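You operate a simulated robot arm through the tools that you are given. There is no shell and no other tool.

You are at the controls of a simulated robot arm. One attempt, no reset.

Task
Park the pump and finish the left joint with the green jointer.
Fine: rub it smooth, sweep the crumbs off with the wooden brush, put both tools back. Set down upright: wooden brush. What is to be rubbed or washed off counts as gone when no trace of it is left.

Only the result counts: the job must be done as asked and must still hold three seconds after the hand-in. Knocking over, shifting, dropping, spilling or breaking anything else fails it.

Robot
A 7-joint arm with a two-finger parallel gripper, fixed in place. Base frame: the origin is on the floor under the middle of its stand, x ahead of it, y to its left, z up. Readings come in mm, degrees, newtons and seconds.
With the tool pointing down near the work surface it reaches from about 300 to 700 mm from the base axis. Its first joint turns from -66.0 to 66.0 degrees. Payload 1.57 kg.
The TCP is the grasp point between the finger pads, 30 mm short of the fingertips. In the tool frame z runs along the fingers and y along their closing line. Largest opening 110 mm; finger width 24, thickness 12; the body of the gripper, 48 by 112 mm, starts 78 mm behind the TCP.
Orientation is that of the tool frame in the base frame, as a unit quaternion [x, y, z, w]. With the fingers straight down and closing along the base's y, the tool's x points along the base's -x, its y along +y and its z along -z.

Tools
- The arm moves only by the tool drive_tool. Its argument "targets" is a list of rows, each a list of 3 entries, a list of its own where there are three numbers: the shift along the tool's x, y, z in mm, then the turn, a rotation vector about the tool's x, y, z in degrees, then the gripper command, from -1 (fully open) to 1 (shut), values between in proportion. In form: [[[x, y, z], [wx, wy, wz], hand], ...]. A call has 1 to 20 rows; each row shifts and turns the commanded pose from where the row before left it, along the tool's axes as they then stand. A row lasts 0.2 s, in which the tool goes at most 50 mm and 8.6 degrees; a call with a longer step from one row to the next is refused whole, and so is a gripper value outside its range. Where a pose cannot be reached the arm comes as near as it can. A force on the tool above 60 N (or 10 N above the force at the start of the call, whichever is more), or a blocked arm, ends the call early, and 0.2 s more pass. Each finger travels about 108 mm/s and halts on what it meets, pressing with about 22 N; the grip force reading is that of the motor and also rises with nothing between the fingers. The clock runs only during rows and for 0.2 s after the last one: add rows that do not move to give the fingers time. It gives the time, the measured TCP pose, the force on the tool (base axes), the opening and the grip force at its end, in the units of the frame above (readings bear some noise), with the torque about the TCP (base axes, N m) and any sound that the robot's microphone picked up.
- Cameras (640 x 400 px; columns grow to the right, rows downward): "scene" is fixed at [165.8, -396.3, 1399.9]; the picture's right is [0.75, -0.66, 0.00], its down [-0.41, -0.47, -0.78] and it looks along [0.51, 0.59, -0.63] (base axes); focal length 258 px, centre (320, 200). "wrist" rides on the gripper at [70, 16, -141] in the tool frame; the picture's right is [-0.23, 0.97, 0.00], its down [-0.86, -0.20, -0.48] and it looks along [-0.47, -0.11, 0.88] (tool axes); focal length 222 px, centre (320, 200). There is no depth. A picture from a camera that has moved, and an enlarged one, comes with that camera's place and axes in the base frame and with its lens.
- capture(camera): a new picture of that camera. The clock stands still meanwhile.
- enlarge(camera, box): a new picture of the part [left, top, right, bottom] of that camera's present view, enlarged. The clock stands still meanwhile.
- finish_job(): hands the job in; it is judged then, once.

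Places have to be worked out from the pictures, the camera data and where the tool is seen. Open the gripper and draw the arm clear of the work before you hand the job in, unless the task says otherwise.

The tools are called as name(argument=value, ...) on one line, values as JSON. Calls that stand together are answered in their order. drive_tool: Moves the arm, as the interface text tells. Its arguments: {"type":"object","properties":{"targets":{"type":"array"}},"required":["targets"]} The other tools are called the same way: capture (camera) takes a picture; enlarge (camera, box) takes an enlarged picture of a part of a camera's view; finish_job () hands the job in.

At the start:

```text
time: 0.0
eef_pos: [328.3, -28.2, 1239.3]
tool_rot: [0.0, 1.0, -0.001, -0.001]
wrist_force: [0.0, -0.1, -0.4]
wrist_torque: [0.0, 0.01, 0.01]
gripper_width: 109.9
finger_force: 0.2
```

scene: 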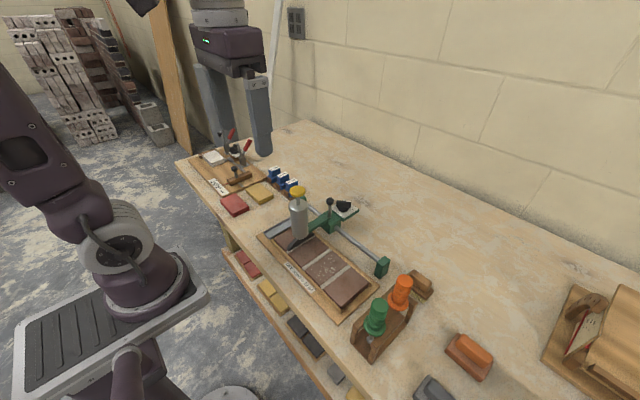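
wrist: 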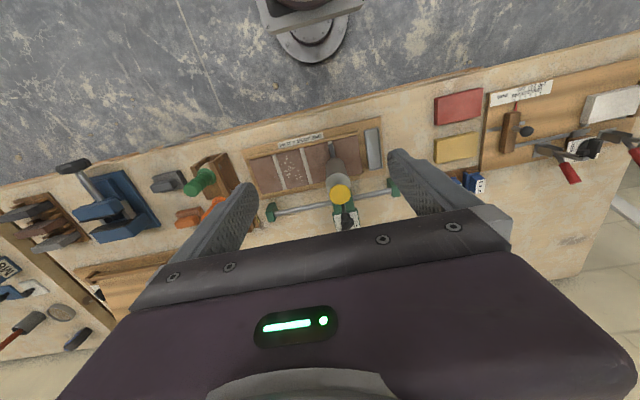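

I start by looking closely at the work area from both cameras before moving anything.

enlarge(camera="scene", box=[240, 170, 440, 370])

enlarge(camera="scene", box=[170, 120, 330, 240])

enlarge(camera="wrist", box=[140, 110, 420, 240])

enlarge(camera="scene", box=[400, 260, 640, 400])

```text
2.00 times, centred on (340, 270) of scene
camera zoom: at [165.8, -396.3, 1399.9], right [0.75, -0.66, 0.0], down [-0.41, -0.47, -0.78], along [0.51, 0.59, -0.63], focal length 516 px, centre (280, 60)
```

zoom: 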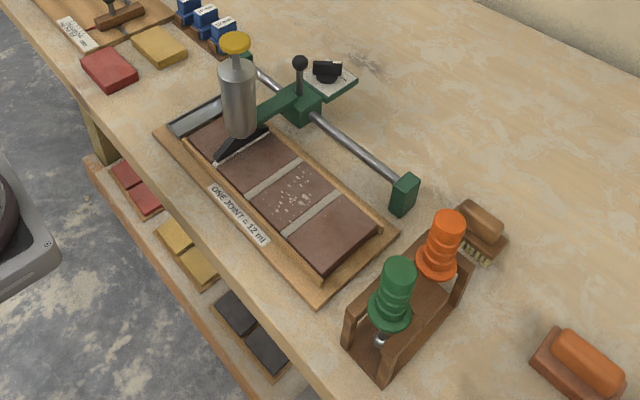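

```text
3.33 times, centred on (250, 180) of scene
camera zoom: at [165.8, -396.3, 1399.9], right [0.75, -0.66, 0.0], down [-0.41, -0.47, -0.78], along [0.51, 0.59, -0.63], focal length 859 px, centre (553, 267)
```

zoom: 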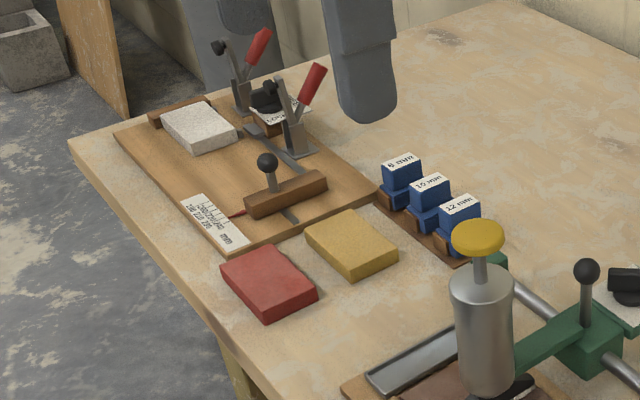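

```text
2.29 times, centred on (280, 175) of wrist
camera zoom: at [258.8, -10.6, 1380.6], right [0.23, 0.97, 0.0], down [0.86, -0.2, 0.48], along [0.47, -0.11, -0.88], focal length 508 px, centre (411, 257)
```

zoom: 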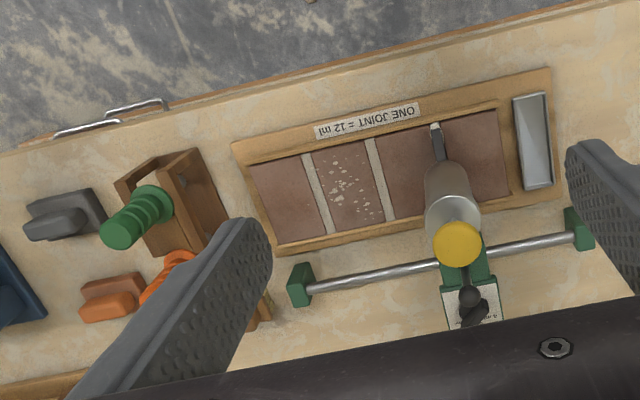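

```text
2.67 times, centred on (520, 330) of scene
camera zoom: at [165.8, -396.3, 1399.9], right [0.75, -0.66, 0.0], down [-0.41, -0.47, -0.78], along [0.51, 0.59, -0.63], focal length 688 px, centre (-213, -147)
```

zoom: 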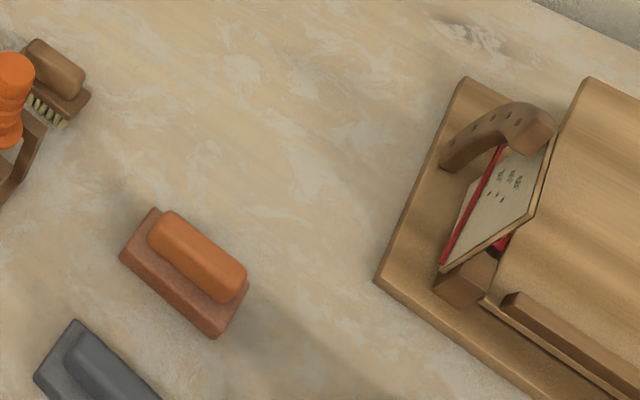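

I zoom further on the pump, the carriage and its lever, the joints and the tool rack.

enlarge(camera="scene", box=[280, 180, 360, 250])

enlarge(camera="scene", box=[340, 260, 440, 370])

enlarge(camera="scene", box=[250, 215, 390, 325])

enlarge(camera="wrist", box=[300, 120, 400, 230])

```text
5.71 times, centred on (320, 215) of scene
camera zoom: at [165.8, -396.3, 1399.9], right [0.75, -0.66, 0.0], down [-0.41, -0.47, -0.78], along [0.51, 0.59, -0.63], focal length 1473 px, centre (320, 114)
```

zoom: 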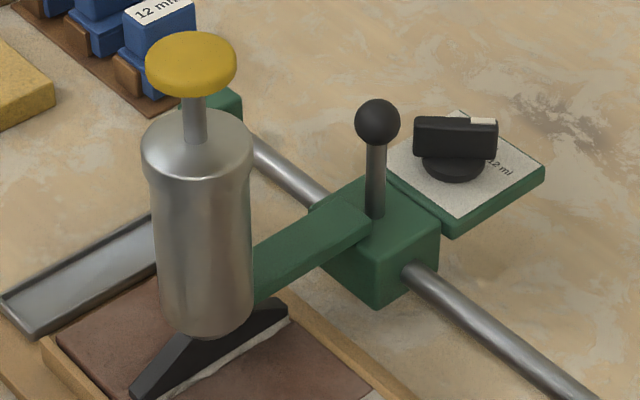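

```text
3.64 times, centred on (390, 315) of scene
camera zoom: at [165.8, -396.3, 1399.9], right [0.75, -0.66, 0.0], down [-0.41, -0.47, -0.78], along [0.51, 0.59, -0.63], focal length 938 px, centre (66, -218)
```

zoom: 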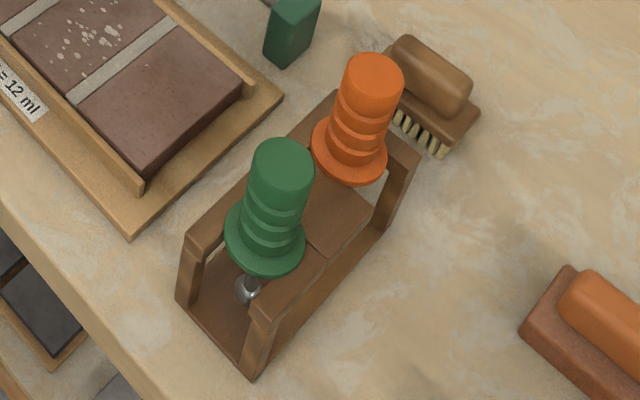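

```text
3.64 times, centred on (320, 270) of scene
camera zoom: at [165.8, -396.3, 1399.9], right [0.75, -0.66, 0.0], down [-0.41, -0.47, -0.78], along [0.51, 0.59, -0.63], focal length 938 px, centre (320, -54)
```

zoom: 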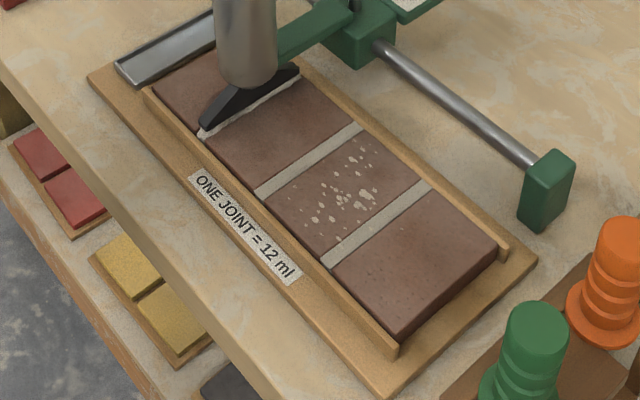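

```text
3.64 times, centred on (350, 175) of wrist
camera zoom: at [258.8, -10.6, 1380.6], right [0.23, 0.97, 0.0], down [0.86, -0.2, 0.48], along [0.47, -0.11, -0.88], focal length 808 px, centre (211, 291)
```

zoom: 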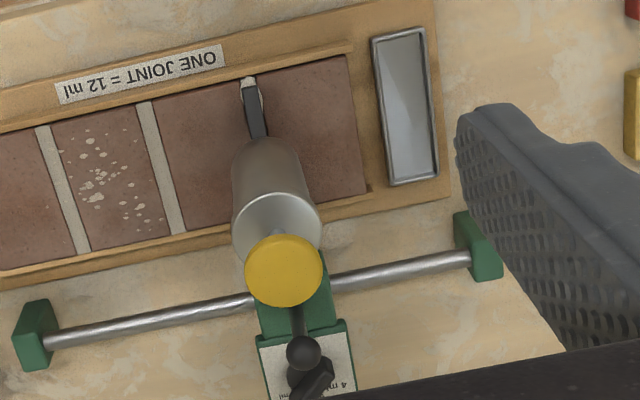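

The pump's carriage rides on a rail (knob post about (528,-17,974)), its shoe is over the left joint, and a metal drip trough lies left at about y=76. I move the wrist camera toward the tool rack for a closer look first.

drive_tool(targets=[[[3, -37, 10], [0, 0, 0], -1], [[3, -37, 10], [0, 0, 0], -1], [[3, -37, 10], [0, 0, 0], -1], [[3, -37, 10], [0, 0, 0], -1], [[3, -37, 10], [0, 0, 0], -1], [[3, -37, 10], [0, 0, 0], -1], [[0, 0, 0], [0, 0, 0], -1]])

capture(camera="wrist")

capture(camera="scene")

```text
time: 1.6
eef_pos: [309.1, -251.8, 1176.5]
tool_rot: [0.0, 1.0, 0.0, 0.0]
wrist_force: [-0.4, -0.2, -0.2]
wrist_torque: [0.01, 0.01, -0.02]
gripper_width: 109.9
finger_force: 0.0
```

```text
taken
camera wrist: at [240.3, -234.3, 1318.9], right [0.23, 0.97, 0.0], down [0.86, -0.2, 0.48], along [0.47, -0.11, -0.88], focal length 222 px, centre (320, 200)
```

wrist: 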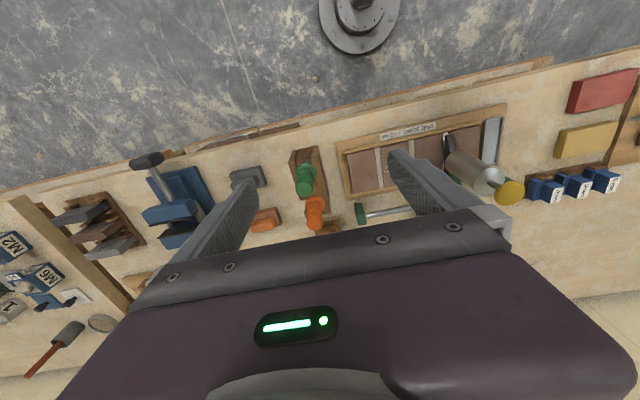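

```text
taken
```

scene: 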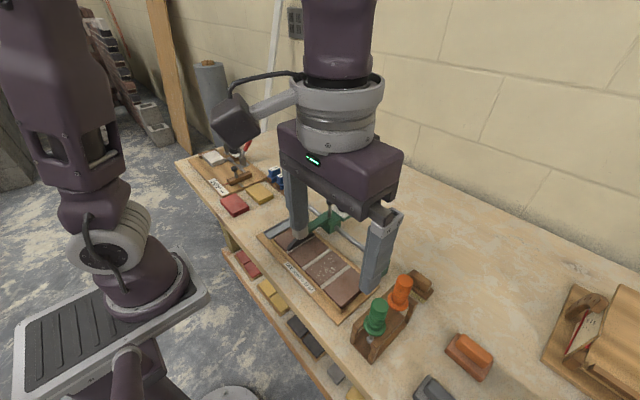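

The camera now looks down on the rack and the brush; I enlarge those parts.

enlarge(camera="wrist", box=[240, 140, 350, 240])

enlarge(camera="wrist", box=[330, 100, 520, 220])

enlarge(camera="scene", box=[345, 260, 445, 360])

```text
4.00 times, centred on (295, 190) of wrist
camera zoom: at [240.3, -234.3, 1318.9], right [0.23, 0.97, 0.0], down [0.86, -0.2, 0.48], along [0.47, -0.11, -0.88], focal length 888 px, centre (420, 240)
```

zoom: 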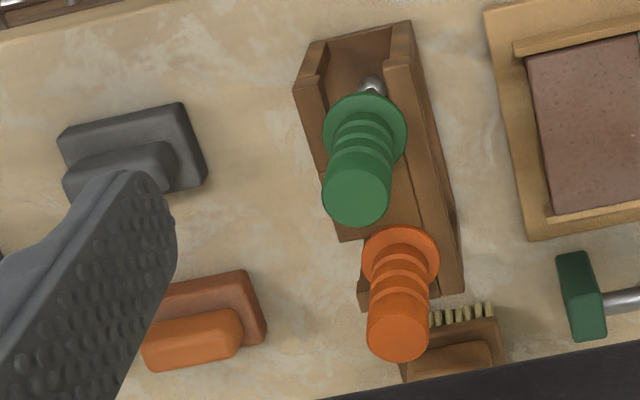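

```text
3.33 times, centred on (425, 160) of wrist
camera zoom: at [240.3, -234.3, 1318.9], right [0.23, 0.97, 0.0], down [0.86, -0.2, 0.48], along [0.47, -0.11, -0.88], focal length 740 px, centre (-30, 333)
```

zoom: 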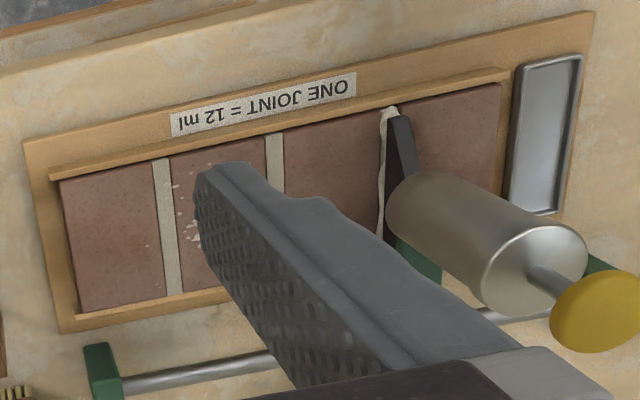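

```text
4.00 times, centred on (395, 310) of scene
camera zoom: at [165.7, -396.3, 1399.9], right [0.75, -0.66, 0.0], down [-0.41, -0.47, -0.78], along [0.51, 0.59, -0.63], focal length 1031 px, centre (20, -240)
```

zoom: 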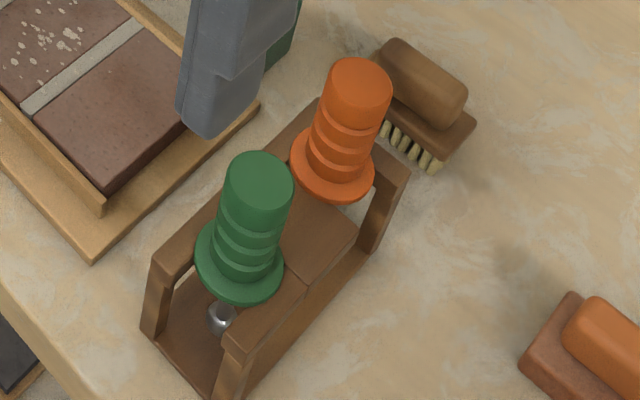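

The rack lies along x with the green jointer near (385,-292), handle top at z≈998; the left joint still carries a raised bead under the pump shoe. I go above the carriage's knob post, staying high over the yellow plunger.

drive_tool(targets=[[[-27.4, 29.4, 0], [0, 0, 0], -1], [[-27.4, 29.4, 0], [0, 0, 0], -1], [[-27.4, 29.4, 0], [0, 0, 0], -1], [[-27.4, 29.4, 0], [0, 0, 0], -1], [[-27.4, 29.4, 0], [0, 0, 0], -1], [[-27.4, 29.4, 0], [0, 0, 0], -1], [[-27.4, 29.4, 0], [0, 0, 0], -1], [[-27.4, 29.4, 0], [0, 0, 0], -1], [[0, 0, 0], [0, 0, 0], -1]])

capture(camera="wrist")

capture(camera="scene")

```text
time: 3.6
eef_pos: [529.3, -14.8, 1177.1]
tool_rot: [0.0, 1.0, 0.0, 0.0]
wrist_force: [0.1, -0.1, 0.0]
wrist_torque: [-0.03, -0.02, 0.02]
gripper_width: 110.2
finger_force: 0.0
```

```text
taken
camera wrist: at [460.7, 2.0, 1319.7], right [0.23, 0.97, 0.0], down [0.86, -0.2, 0.48], along [0.47, -0.11, -0.88], focal length 222 px, centre (320, 200)
```

wrist: 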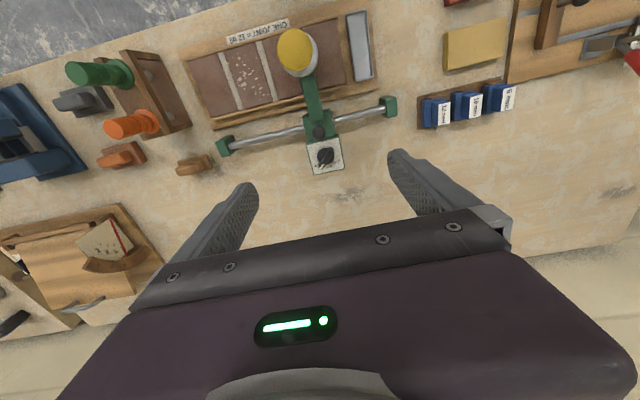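

```text
taken
```

scene: 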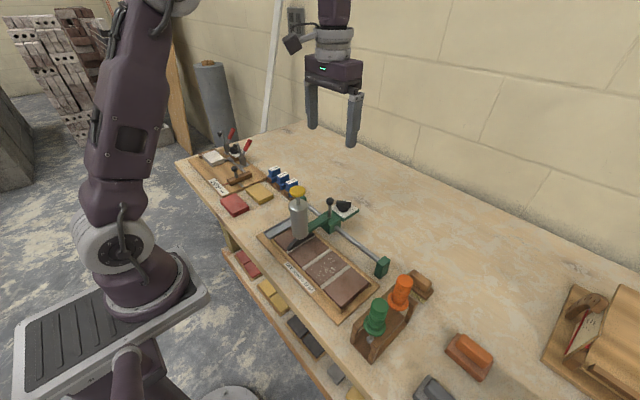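

This gives a good overhead view of the whole bench; I enlarge it to fix positions of the tray, joints, carriage and brush.

enlarge(camera="wrist", box=[180, 0, 400, 180])

enlarge(camera="wrist", box=[270, 60, 400, 180])

enlarge(camera="wrist", box=[50, 30, 230, 190])

enlarge(camera="scene", box=[255, 180, 375, 270])

```text
2.22 times, centred on (290, 90) of wrist
camera zoom: at [460.7, 2.0, 1319.7], right [0.23, 0.97, 0.0], down [0.86, -0.2, 0.48], along [0.47, -0.11, -0.88], focal length 494 px, centre (387, 444)
```

zoom: 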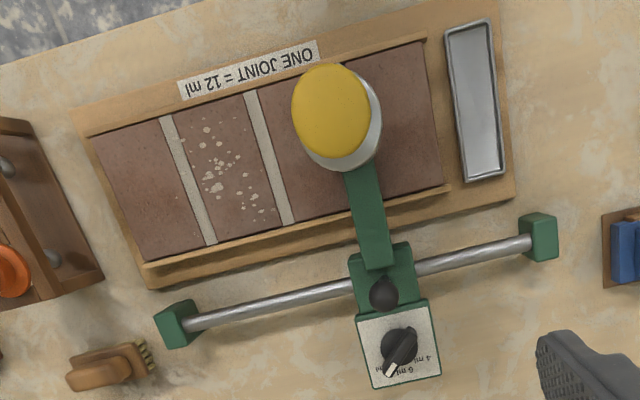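

```text
3.33 times, centred on (335, 120) of wrist
camera zoom: at [460.7, 2.0, 1319.7], right [0.23, 0.97, 0.0], down [0.86, -0.2, 0.48], along [0.47, -0.11, -0.88], focal length 740 px, centre (270, 467)
```

zoom: 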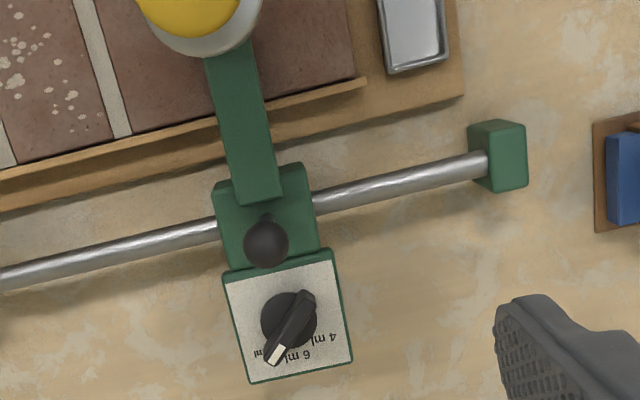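

```text
2.50 times, centred on (140, 110) of wrist
camera zoom: at [460.7, 2.0, 1319.7], right [0.23, 0.97, 0.0], down [0.86, -0.2, 0.48], along [0.47, -0.11, -0.88], focal length 555 px, centre (770, 425)
```

zoom: 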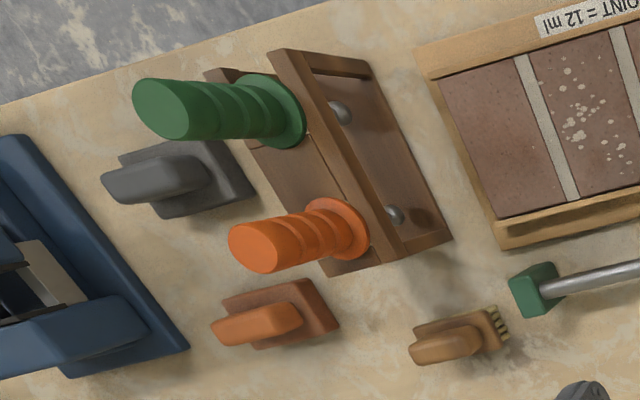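

```text
4.44 times, centred on (315, 225) of scene
camera zoom: at [165.8, -396.3, 1399.9], right [0.75, -0.66, 0.0], down [-0.41, -0.47, -0.78], along [0.51, 0.59, -0.63], focal length 1146 px, centre (342, 89)
```

zoom: 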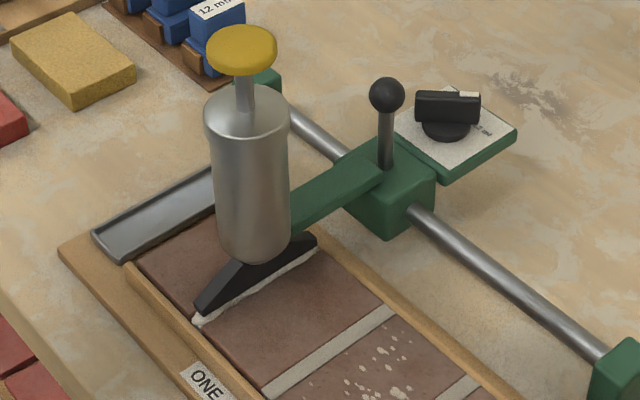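

The knob post is confirmed at about (529.5,-16.5,974), the carriage can run left until its end block where the shoe sits over the trough (y≈76). I descend with open fingers around the knob.

drive_tool(targets=[[[0, -1.7, 40], [0, 0, 0], -1], [[0, 0, 40], [0, 0, 0], -1], [[0, 0, 40], [0, 0, 0], -1], [[0, 0, 40], [0, 0, 0], -1], [[0, 0, 25], [0, 0, 0], -1], [[0, 0, 20], [0, 0, 0], -1], [[0, 0, 0], [0, 0, 0], -1]])

capture(camera="scene")

capture(camera="wrist")

```text
time: 5.2
eef_pos: [526.4, -15.5, 975.0]
tool_rot: [0.0, 1.0, 0.0, 0.001]
wrist_force: [0.2, -0.3, 0.0]
wrist_torque: [-0.01, 0.01, 0.02]
gripper_width: 110.2
finger_force: 0.1
```

```text
taken
```

scene: 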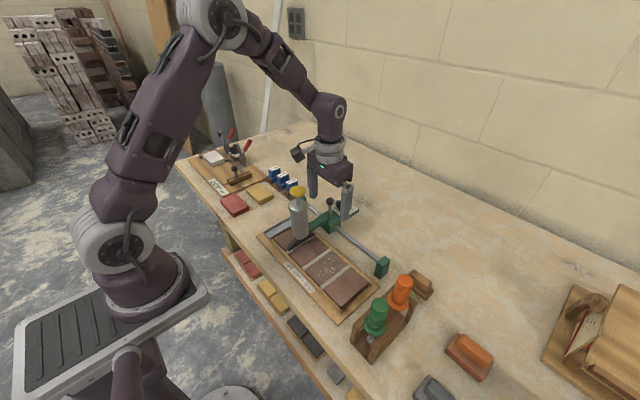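

```text
taken
camera wrist: at [457.7, 0.8, 1116.8], right [0.23, 0.97, 0.0], down [0.86, -0.2, 0.48], along [0.47, -0.11, -0.88], focal length 222 px, centre (320, 200)
```

wrist: 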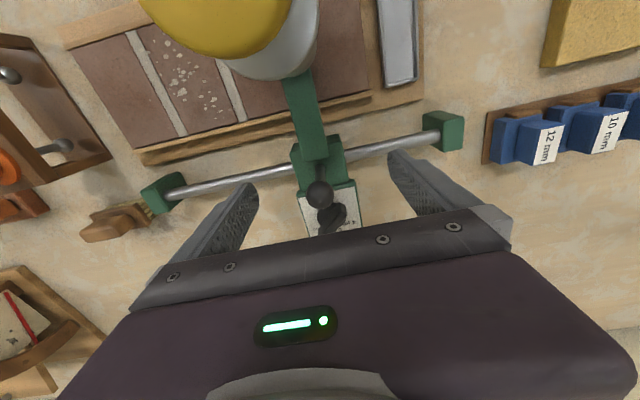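

The knob sits centred between the open fingers. I close partway to about 23 mm to straddle it.

drive_tool(targets=[[[0, 0, 0], [0, 0, 0], 0.58], [[0, 0, 0], [0, 0, 0], 0.58], [[0, 0, 0], [0, 0, 0], 0.58], [[0, 0, 0], [0, 0, 0], 0.58]])

enlarge(camera="scene", box=[265, 140, 385, 260])

```text
time: 6.2
eef_pos: [525.4, -16.5, 975.1]
tool_rot: [-0.001, 1.0, 0.0, 0.0]
wrist_force: [0.9, -2.0, 0.9]
wrist_torque: [0.0, 0.02, 0.0]
gripper_width: 24.0
finger_force: 0.4
```

```text
3.33 times, centred on (325, 200) of scene
camera zoom: at [165.8, -396.3, 1399.8], right [0.75, -0.66, 0.0], down [-0.41, -0.47, -0.78], along [0.51, 0.59, -0.63], focal length 859 px, centre (303, 200)
```

zoom: 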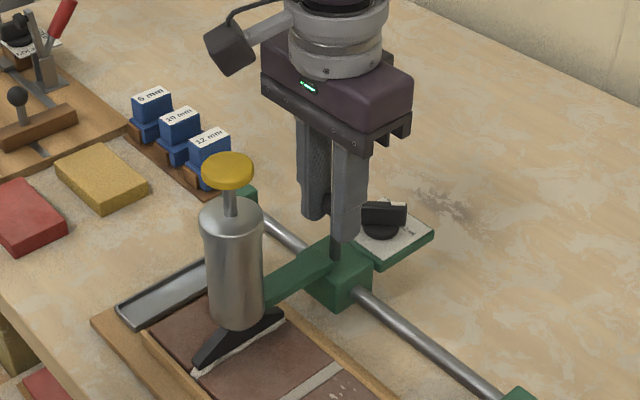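

The fingers straddle the knob with light contact. I push left (+y) gently 20 mm to check the carriage slides.

drive_tool(targets=[[[0, 5, 0], [0, 0, 0], 0.58], [[0, 5, 0], [0, 0, 0], 0.58], [[0, 5, 0], [0, 0, 0], 0.58], [[0, 5, 0], [0, 0, 0], 0.58]])

enlarge(camera="scene", box=[265, 140, 385, 260])

```text
time: 7.2
eef_pos: [529.1, 3.8, 975.6]
tool_rot: [-0.001, 1.0, 0.0, 0.0]
wrist_force: [-0.4, -0.7, -0.2]
wrist_torque: [-0.01, 0.0, 0.0]
gripper_width: 23.3
finger_force: 0.1
```

```text
3.33 times, centred on (325, 200) of scene
camera zoom: at [165.8, -396.3, 1399.8], right [0.75, -0.66, 0.0], down [-0.41, -0.47, -0.78], along [0.51, 0.59, -0.63], focal length 859 px, centre (303, 200)
```

zoom: 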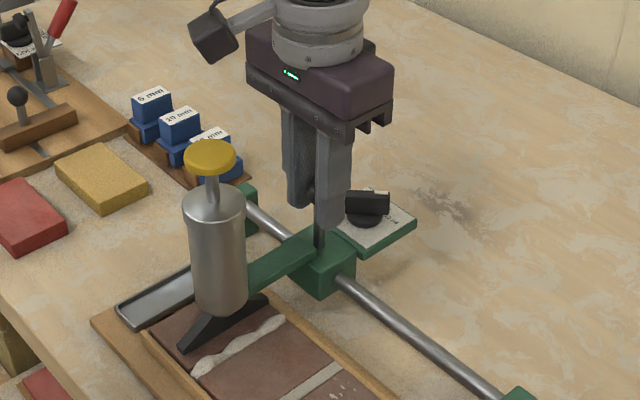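

The carriage slides freely and exposes the rough bead on the left joint. I keep pushing toward the trough.

drive_tool(targets=[[[0, 6, 0], [0, 0, 0], 0.58], [[0, 6, 0], [0, 0, 0], 0.58], [[0, 6, 0], [0, 0, 0], 0.58], [[0, 6, 0], [0, 0, 0], 0.58], [[0, 6, 0], [0, 0, 0], 0.58], [[0, 6, 0], [0, 0, 0], 0.58], [[0, 6, 0], [0, 0, 0], 0.58], [[0, 6, 0], [0, 0, 0], 0.58], [[0, 6, 0], [0, 0, 0], 0.58], [[0, 5, 0], [0, 0, 0], 0.58], [[0, 4, 0], [0, 0, 0], 0.58]])

enlarge(camera="scene", box=[245, 130, 365, 250])

capture(camera="wrist")

```text
time: 9.6
eef_pos: [527.3, 66.8, 973.8]
tool_rot: [-0.001, 1.0, 0.0, 0.0]
wrist_force: [0.4, -0.8, -0.5]
wrist_torque: [-0.01, 0.01, -0.02]
gripper_width: 23.8
finger_force: 0.5
```

```text
3.33 times, centred on (305, 190) of scene
camera zoom: at [165.8, -396.3, 1399.8], right [0.75, -0.66, 0.0], down [-0.41, -0.47, -0.78], along [0.51, 0.59, -0.63], focal length 859 px, centre (370, 233)
```

zoom: 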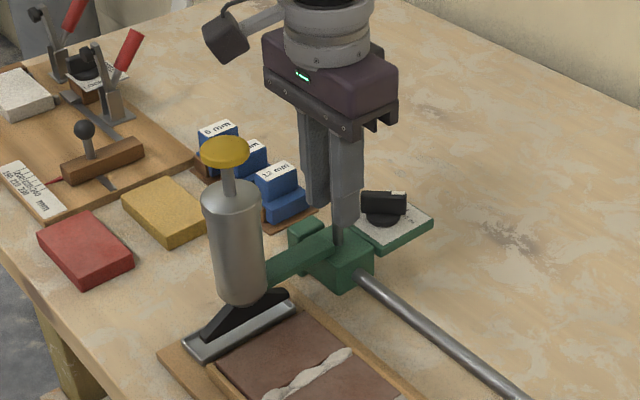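

```text
taken
camera wrist: at [459.3, 83.8, 1115.7], right [0.23, 0.97, 0.0], down [0.86, -0.2, 0.48], along [0.47, -0.11, -0.88], focal length 222 px, centre (320, 200)
```

wrist: 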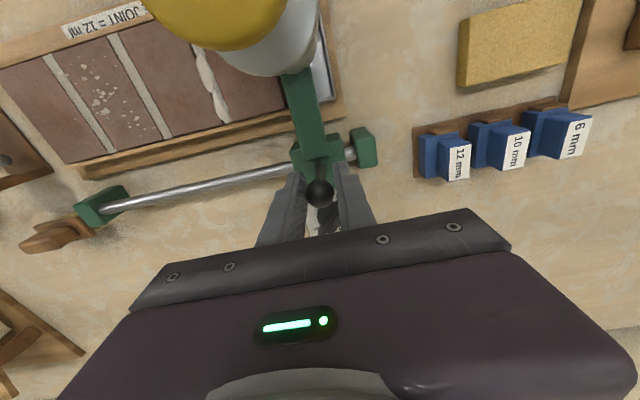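

The shoe is now almost over the trough with a little gap to the end block. I nudge further in small steps and watch the side force for the stop.

drive_tool(targets=[[[0, 2, 0], [0, 0, 0], 0.58], [[0, 2, 0], [0, 0, 0], 0.58], [[0, 2, 0], [0, 0, 0], 0.58], [[0, 2, 0], [0, 0, 0], 0.58]])

enlarge(camera="scene", box=[245, 160, 345, 250])

enlarge(camera="wrist", box=[200, 60, 420, 240])

```text
time: 10.6
eef_pos: [527.9, 76.2, 973.5]
tool_rot: [0.0, 1.0, 0.0, 0.0]
wrist_force: [-0.9, -1.9, 0.7]
wrist_torque: [-0.01, -0.01, -0.03]
gripper_width: 24.0
finger_force: 0.5
```

```text
4.44 times, centred on (295, 205) of scene
camera zoom: at [165.7, -396.3, 1399.8], right [0.75, -0.66, 0.0], down [-0.41, -0.47, -0.78], along [0.51, 0.59, -0.63], focal length 1146 px, centre (431, 178)
```

zoom: 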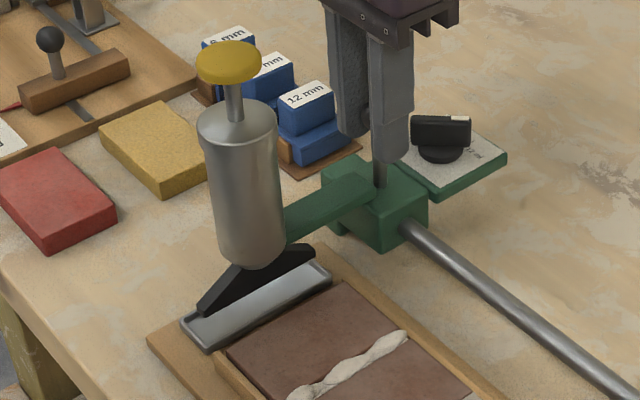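

```text
2.22 times, centred on (310, 150) of wrist
camera zoom: at [459.3, 92.5, 1115.7], right [0.23, 0.97, 0.0], down [0.86, -0.2, 0.48], along [0.47, -0.11, -0.88], focal length 494 px, centre (342, 311)
```

zoom: 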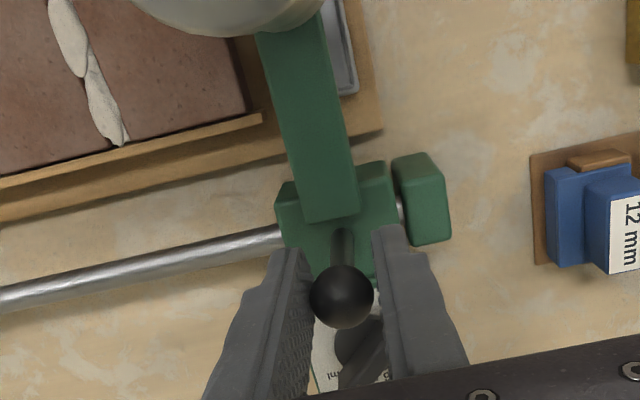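

The shoe hangs above the trough with about a 3 mm gap left to the end block. I push in 1 mm steps to reach the stop.

drive_tool(targets=[[[0, 1, 0], [0, 0, 0], 0.58], [[0, 1, 0], [0, 0, 0], 0.58], [[0, 1, 0], [0, 0, 0], 0.58]])

enlarge(camera="wrist", box=[290, 110, 410, 220])

enlarge(camera="scene", box=[245, 190, 335, 260])

```text
time: 11.4
eef_pos: [527.8, 80.2, 974.3]
tool_rot: [0.001, 1.0, 0.0, 0.0]
wrist_force: [1.1, -8.7, -2.3]
wrist_torque: [-0.05, -0.07, -0.02]
gripper_width: 30.6
finger_force: 3.6
```

```text
3.64 times, centred on (350, 165) of wrist
camera zoom: at [459.1, 96.0, 1115.8], right [0.23, 0.97, 0.0], down [0.86, -0.2, 0.48], along [0.47, -0.11, -0.88], focal length 808 px, centre (211, 327)
```

zoom: 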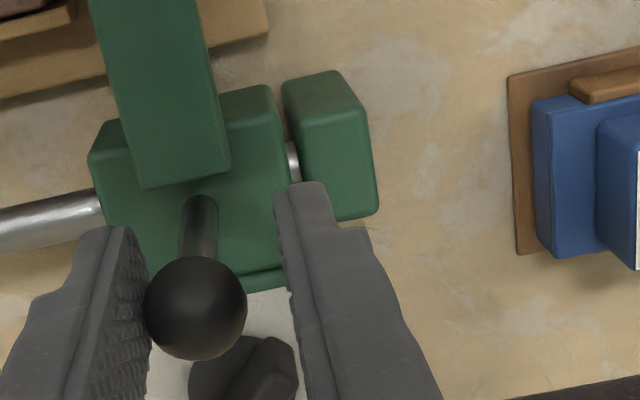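

```text
5.71 times, centred on (290, 225) of scene
camera zoom: at [165.8, -396.5, 1399.8], right [0.75, -0.66, 0.0], down [-0.41, -0.47, -0.78], along [0.51, 0.59, -0.63], focal length 1473 px, centre (491, 57)
```

zoom: 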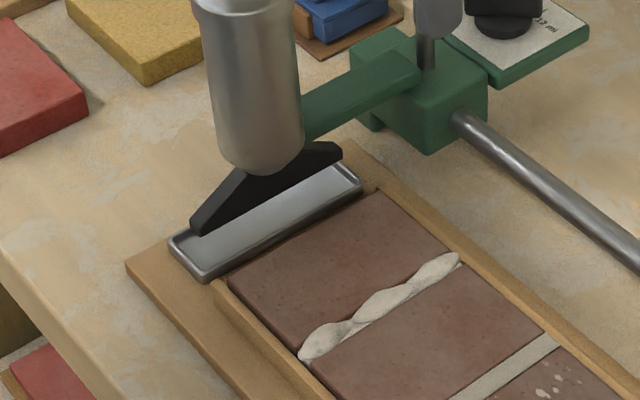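

The carriage is against its stop (side force −8.7 N, knob at y≈76 = trough centre), so the pump is parked. I relieve the push, open and lift off.

drive_tool(targets=[[[0, -3, 0], [0, 0, 0], 0.58], [[0, -2, 0], [0, 0, 0], 0.4], [[0, 0, 0], [0, 0, 0], 0], [[0, 0, 0], [0, 0, 0], -0.6], [[0, 0, 0], [0, 0, 0], -1], [[0, 0, 0], [0, 0, 0], -1], [[0, 0, -40], [0, 0, 0], -1], [[0, 0, -40], [0, 0, 0], -1], [[0, 0, -40], [0, 0, 0], -1], [[0, 0, -40], [0, 0, 0], -1], [[0, 0, -40], [0, 0, 0], -1], [[0, 0, 0], [0, 0, 0], -1]])

capture(camera="scene")

capture(camera="wrist")

```text
time: 14.0
eef_pos: [526.4, 73.0, 1174.4]
tool_rot: [0.001, 1.0, 0.0, -0.001]
wrist_force: [0.0, -0.4, -0.2]
wrist_torque: [0.0, 0.01, -0.04]
gripper_width: 110.2
finger_force: 0.0
```

```text
taken
```

scene: 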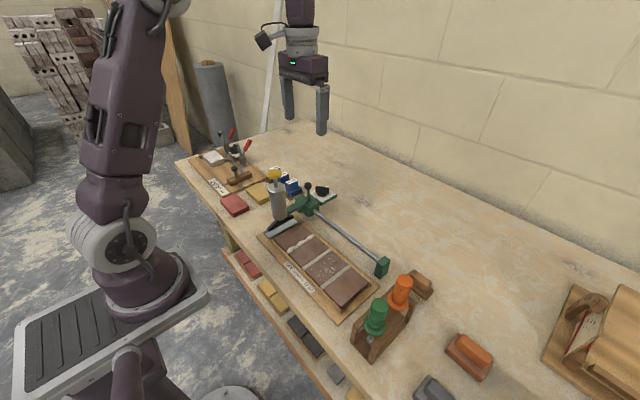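

```text
taken
camera wrist: at [458.3, 89.4, 1315.7], right [0.23, 0.97, 0.0], down [0.86, -0.2, 0.48], along [0.47, -0.11, -0.88], focal length 222 px, centre (320, 200)
```

wrist: 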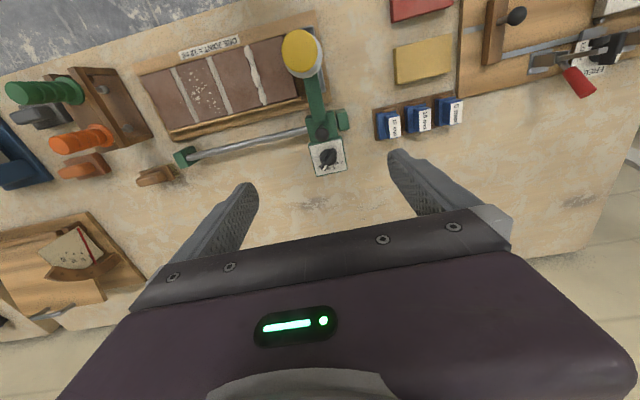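

The pump stays parked after release. Now I move above the green jointer in the rack, still well above the handles.

drive_tool(targets=[[[14.1, -36.5, 0], [0, 0, 0], -1], [[14.1, -36.5, 0], [0, 0, 0], -1], [[14.1, -36.5, 0], [0, 0, 0], -1], [[14.1, -36.5, 5], [0, 0, 0], -1], [[14.1, -36.5, 5], [0, 0, 0], -1], [[14.1, -36.5, 10], [0, 0, 0], -1], [[14.1, -36.5, 10], [0, 0, 0], -1], [[14.1, -36.5, 10], [0, 0, 0], -1], [[14.1, -36.5, 10], [0, 0, 0], -1], [[14.1, -36.5, 10], [0, 0, 0], -1], [[0, 0, 0], [0, 0, 0], -1]])

capture(camera="wrist")

enlarge(camera="scene", box=[310, 210, 470, 370])

```text
time: 16.4
eef_pos: [388.4, -291.1, 1109.1]
tool_rot: [0.001, 1.0, -0.001, 0.0]
wrist_force: [-0.6, 0.5, 0.1]
wrist_torque: [-0.01, -0.01, -0.03]
gripper_width: 109.9
finger_force: 0.1
```

```text
taken
camera wrist: at [320.5, -275.2, 1251.2], right [0.23, 0.97, 0.0], down [0.85, -0.2, 0.48], along [0.47, -0.11, -0.88], focal length 222 px, centre (320, 200)
```

wrist: 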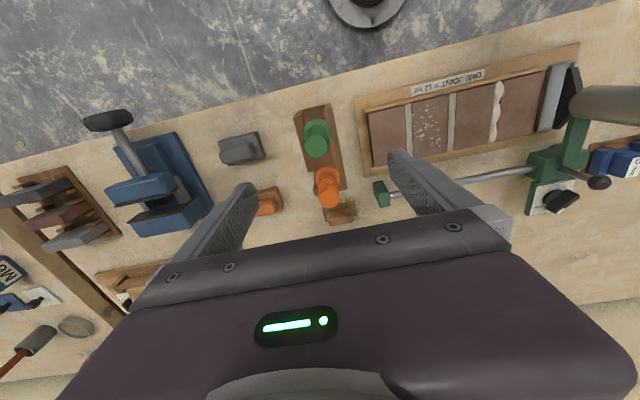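

```text
2.50 times, centred on (390, 290) of scene
camera zoom: at [165.7, -396.3, 1399.9], right [0.75, -0.66, 0.0], down [-0.41, -0.47, -0.78], along [0.51, 0.59, -0.63], focal length 644 px, centre (145, -25)
```

zoom: 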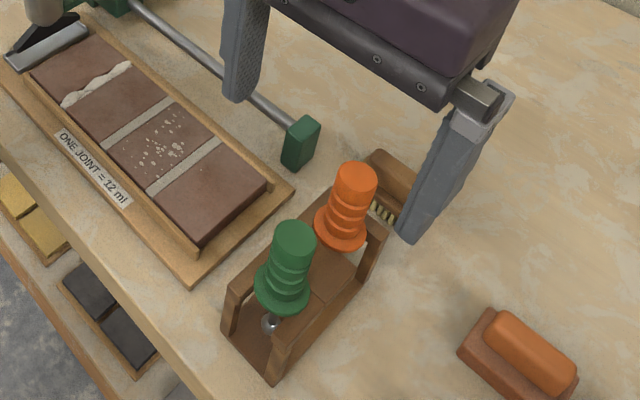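

enlarge(camera="wrist", box=[270, 90, 380, 230])

enlarge(camera="wrist", box=[350, 40, 600, 200])

```text
2.86 times, centred on (325, 160) of wrist
camera zoom: at [320.5, -275.2, 1251.2], right [0.23, 0.97, 0.0], down [0.85, -0.2, 0.48], along [0.47, -0.11, -0.88], focal length 635 px, centre (306, 314)
```

zoom: 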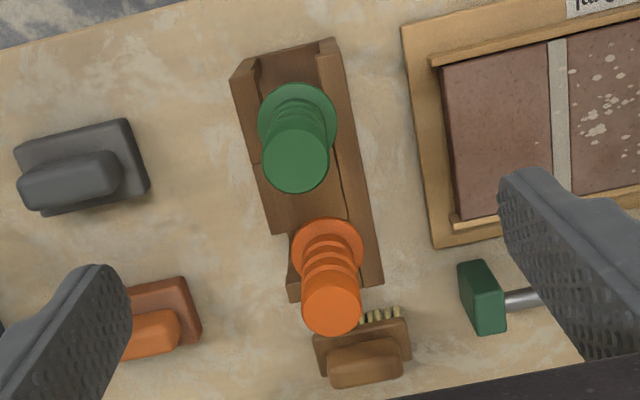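

```text
2.50 times, centred on (475, 120) of wrist
camera zoom: at [320.5, -275.2, 1251.2], right [0.23, 0.97, 0.0], down [0.85, -0.2, 0.48], along [0.47, -0.11, -0.88], focal length 555 px, centre (-68, 400)
```

zoom: 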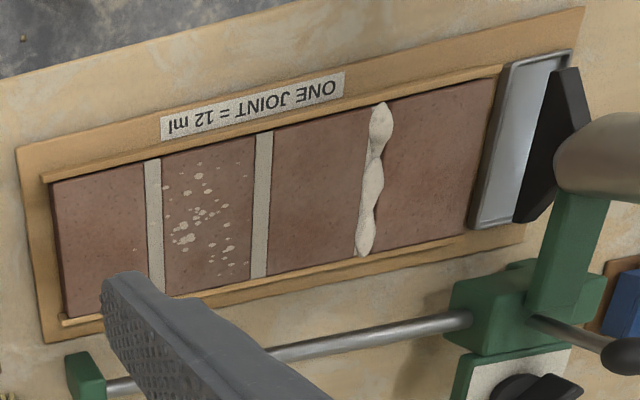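

The green handle's axis is at about (385.5,-293.5), top z≈998, flange z≈930. I lower with fingers open to TCP z≈970 so the tips stay above the flange.

drive_tool(targets=[[[2.5, -2, 30], [0, 0, 0], -1], [[0, 0, 30], [0, 0, 0], -1], [[0, 0, 30], [0, 0, 0], -1], [[0, 0, 25], [0, 0, 0], -1], [[0, 0, 15], [0, 0, 0], -1], [[0, 0, 7], [0, 0, 0], -1], [[0, 0, 0], [0, 0, 0], -1]])

capture(camera="wrist")

enlarge(camera="scene", box=[310, 230, 470, 370])

```text
time: 18.0
eef_pos: [383.4, -296.4, 976.0]
tool_rot: [0.0, 1.0, -0.001, 0.0]
wrist_force: [-0.5, 0.3, 0.5]
wrist_torque: [0.0, 0.0, 0.0]
gripper_width: 109.9
finger_force: 0.0
```

```text
taken
camera wrist: at [315.0, -278.7, 1118.3], right [0.23, 0.97, 0.0], down [0.86, -0.2, 0.48], along [0.47, -0.11, -0.88], focal length 222 px, centre (320, 200)
```

wrist: 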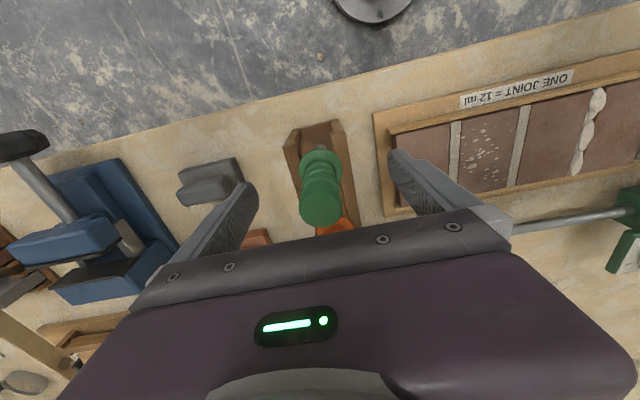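

```text
2.86 times, centred on (390, 300) of scene
camera zoom: at [165.8, -396.3, 1399.9], right [0.75, -0.66, 0.0], down [-0.41, -0.47, -0.78], along [0.51, 0.59, -0.63], focal length 737 px, centre (120, -86)
```

zoom: 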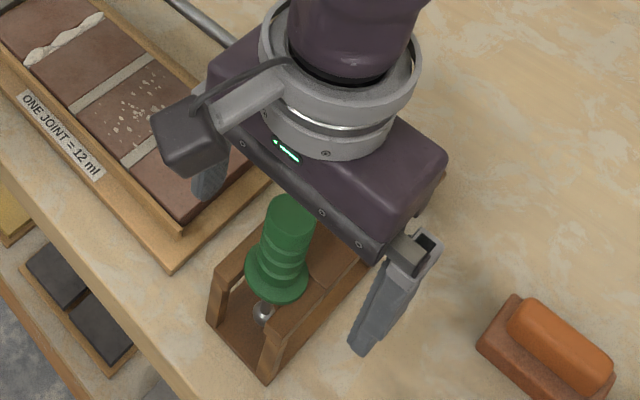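

The handle is between the fingers near the centre. I nudge +1.5 mm in y and close on the handle.

drive_tool(targets=[[[0, 1.5, 3], [0, 0, 0], -1], [[0, 0, 0], [0, 0, 0], 0], [[0, 0, 0], [0, 0, 0], 0.4], [[0, 0, 0], [0, 0, 0], 0.7], [[0, 0, 0], [0, 0, 0], 1], [[0, 0, 0], [0, 0, 0], 1], [[0, 0, 0], [0, 0, 0], 1]])

enlarge(camera="scene", box=[310, 230, 470, 370])

enlarge(camera="wrist", box=[240, 90, 420, 250])

```text
time: 19.6
eef_pos: [383.9, -292.1, 974.1]
tool_rot: [0.0, 1.0, 0.0, 0.0]
wrist_force: [0.1, 0.9, -0.3]
wrist_torque: [0.07, -0.04, -0.04]
gripper_width: 27.1
finger_force: 22.1
```

```text
2.86 times, centred on (390, 300) of scene
camera zoom: at [165.8, -396.3, 1399.9], right [0.75, -0.66, 0.0], down [-0.41, -0.47, -0.78], along [0.51, 0.59, -0.63], focal length 737 px, centre (120, -86)
```

zoom: 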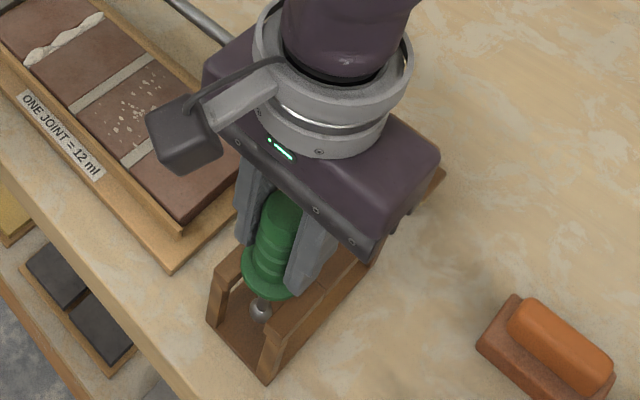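

```text
2.50 times, centred on (330, 170) of wrist
camera zoom: at [315.1, -275.5, 1115.9], right [0.23, 0.97, 0.0], down [0.86, -0.2, 0.48], along [0.47, -0.11, -0.88], focal length 555 px, centre (295, 275)
```

zoom: 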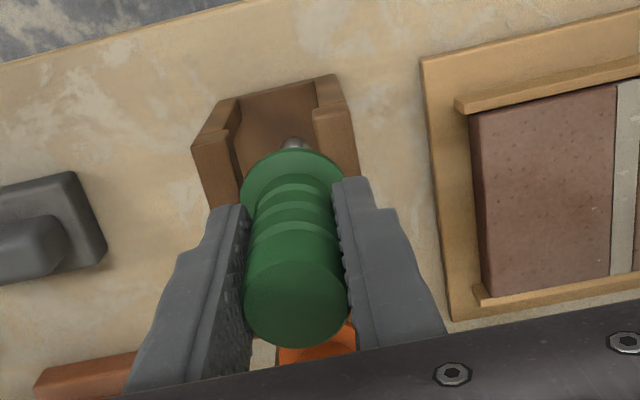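

The handle is held (27 mm, 22 N). I lift straight up, first slowly, then to clear the rack.

drive_tool(targets=[[[0, 0, -5], [0, 0, 0], 1], [[0, 0, -10], [0, 0, 0], 1], [[0, 0, -15], [0, 0, 0], 1], [[0, 0, -25], [0, 0, 0], 1], [[0, 0, -30], [0, 0, 0], 1], [[0, 0, -35], [0, 0, 0], 1], [[0, 0, 0], [0, 0, 0], 1]])

enlarge(camera="scene", box=[290, 180, 470, 370])

enlarge(camera="wrist", box=[240, 90, 420, 250])

```text
time: 21.2
eef_pos: [383.7, -291.7, 1096.6]
tool_rot: [0.0, 1.0, -0.001, 0.0]
wrist_force: [-0.1, 0.2, -0.9]
wrist_torque: [0.04, 0.04, -0.01]
gripper_width: 27.1
finger_force: 21.9
```

```text
2.11 times, centred on (380, 275) of scene
camera zoom: at [165.8, -396.3, 1399.8], right [0.75, -0.66, 0.0], down [-0.41, -0.47, -0.78], along [0.51, 0.59, -0.63], focal length 543 px, centre (194, 42)
```

zoom: 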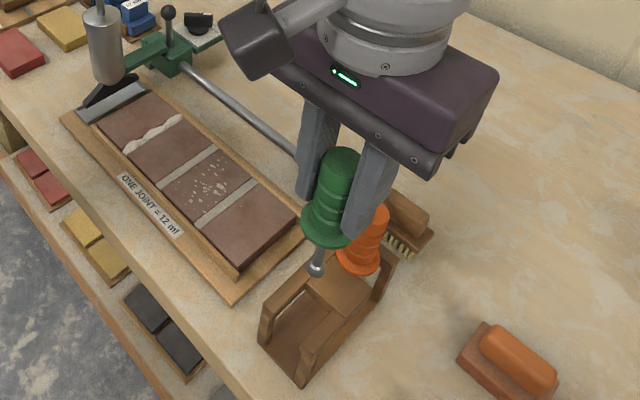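

```text
2.50 times, centred on (330, 170) of wrist
camera zoom: at [315.3, -275.6, 1238.3], right [0.23, 0.97, 0.0], down [0.86, -0.2, 0.48], along [0.47, -0.11, -0.88], focal length 555 px, centre (295, 275)
```

zoom: 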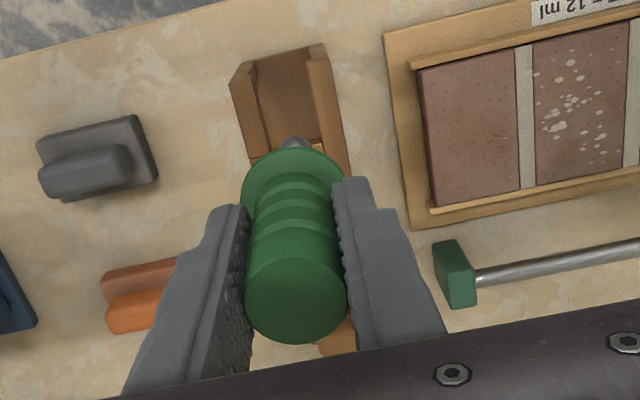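

The jointer is free of the rack; its ball tip is about 103 mm below the TCP. I zoom on the tip for its shape and on the bead.

enlarge(camera="scene", box=[335, 215, 395, 290])

enlarge(camera="scene", box=[250, 205, 390, 315])

```text
5.33 times, centred on (365, 252) of scene
camera zoom: at [165.8, -396.3, 1399.8], right [0.75, -0.66, 0.0], down [-0.41, -0.47, -0.78], along [0.51, 0.59, -0.63], focal length 1375 px, centre (80, -80)
```

zoom: 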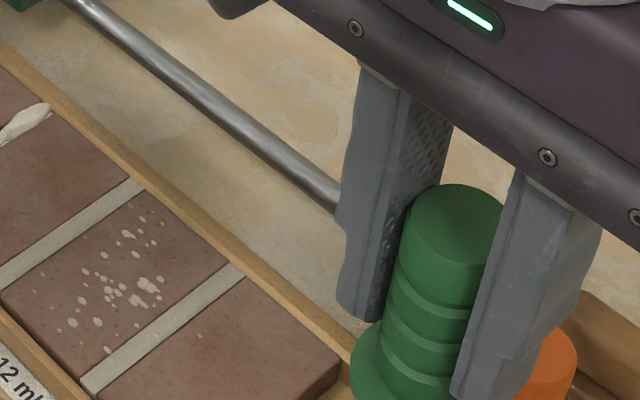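

```text
3.64 times, centred on (320, 260) of scene
camera zoom: at [165.8, -396.3, 1399.8], right [0.75, -0.66, 0.0], down [-0.41, -0.47, -0.78], along [0.51, 0.59, -0.63], focal length 938 px, centre (320, -18)
```

zoom: 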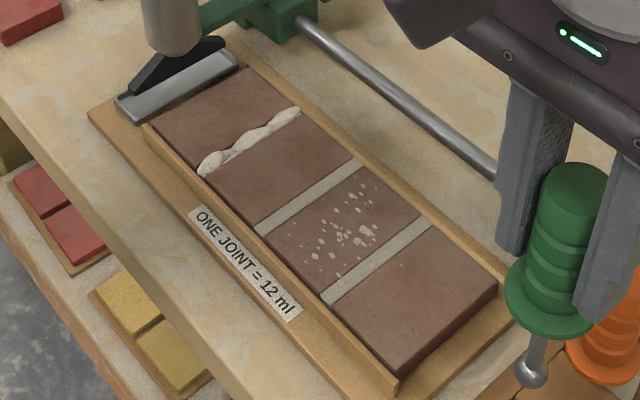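

I check the rim height against the brick tops before planning the stroke.

enlarge(camera="scene", box=[320, 270, 380, 320])

enlarge(camera="scene", box=[270, 220, 330, 270])

```text
8.00 times, centred on (350, 295) of scene
camera zoom: at [165.8, -396.3, 1399.8], right [0.75, -0.66, 0.0], down [-0.41, -0.47, -0.78], along [0.51, 0.59, -0.63], focal length 2062 px, centre (80, -560)
```

zoom: 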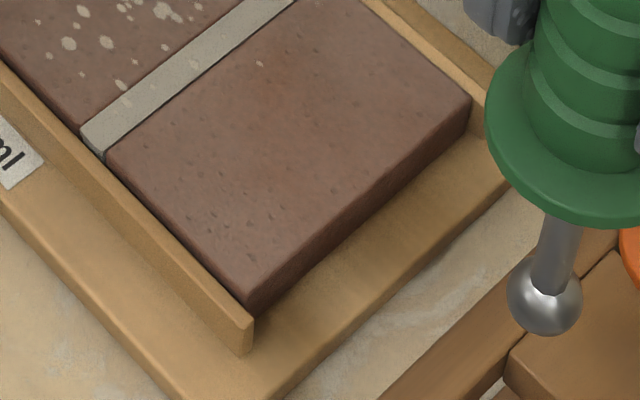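

```text
8.00 times, centred on (300, 245) of scene
camera zoom: at [165.8, -396.3, 1399.8], right [0.75, -0.66, 0.0], down [-0.41, -0.47, -0.78], along [0.51, 0.59, -0.63], focal length 2062 px, centre (480, -160)
```

zoom: 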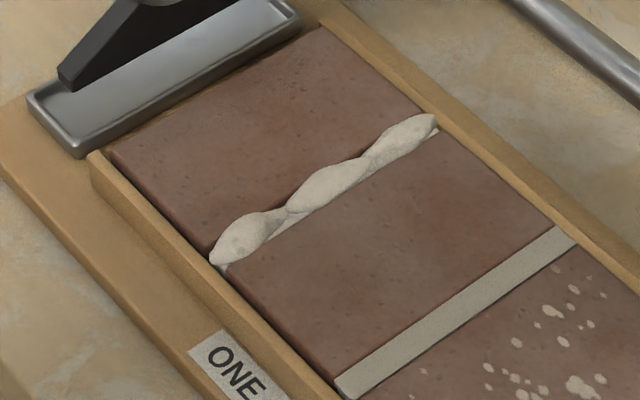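

The rims are lower than the brick tops, so I can run the ball over the whole joint (bead at y≈-17, x≈388–474, brick top z≈880). I carry the jointer at height to above the near end of the left joint.

drive_tool(targets=[[[-1, 39, 0], [0, 0, 0], 1], [[-1, 39, 0], [0, 0, 0], 1], [[-1, 39, 0], [0, 0, 0], 1], [[-1, 39, 0], [0, 0, 0], 1], [[-1, 39, 0], [0, 0, 0], 1], [[-1, 40, 0], [0, 0, 0], 1], [[0, 40, 0], [0, 0, 0], 1], [[0, 0, 40], [0, 0, 0], 1], [[0, 0, 0], [0, 0, 0], 1]])

capture(camera="wrist")

enlarge(camera="scene", box=[260, 170, 360, 270])

```text
time: 23.2
eef_pos: [390.5, -14.3, 1053.2]
tool_rot: [0.0, 1.0, 0.0, 0.0]
wrist_force: [-1.3, 0.5, -1.1]
wrist_torque: [0.0, 0.03, 0.0]
gripper_width: 27.3
finger_force: 21.9
```

```text
taken
camera wrist: at [321.1, 1.9, 1194.6], right [0.23, 0.97, 0.0], down [0.86, -0.2, 0.48], along [0.47, -0.11, -0.88], focal length 222 px, centre (320, 200)
```

wrist: 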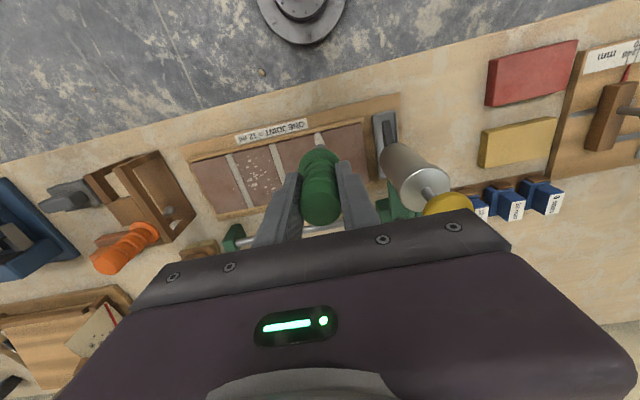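

```text
4.00 times, centred on (310, 220) of scene
camera zoom: at [165.8, -396.3, 1399.8], right [0.75, -0.66, 0.0], down [-0.41, -0.47, -0.78], along [0.51, 0.59, -0.63], focal length 1031 px, centre (360, 120)
```

zoom: 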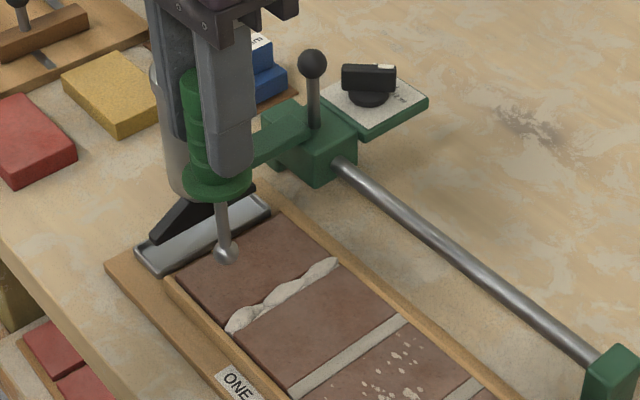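

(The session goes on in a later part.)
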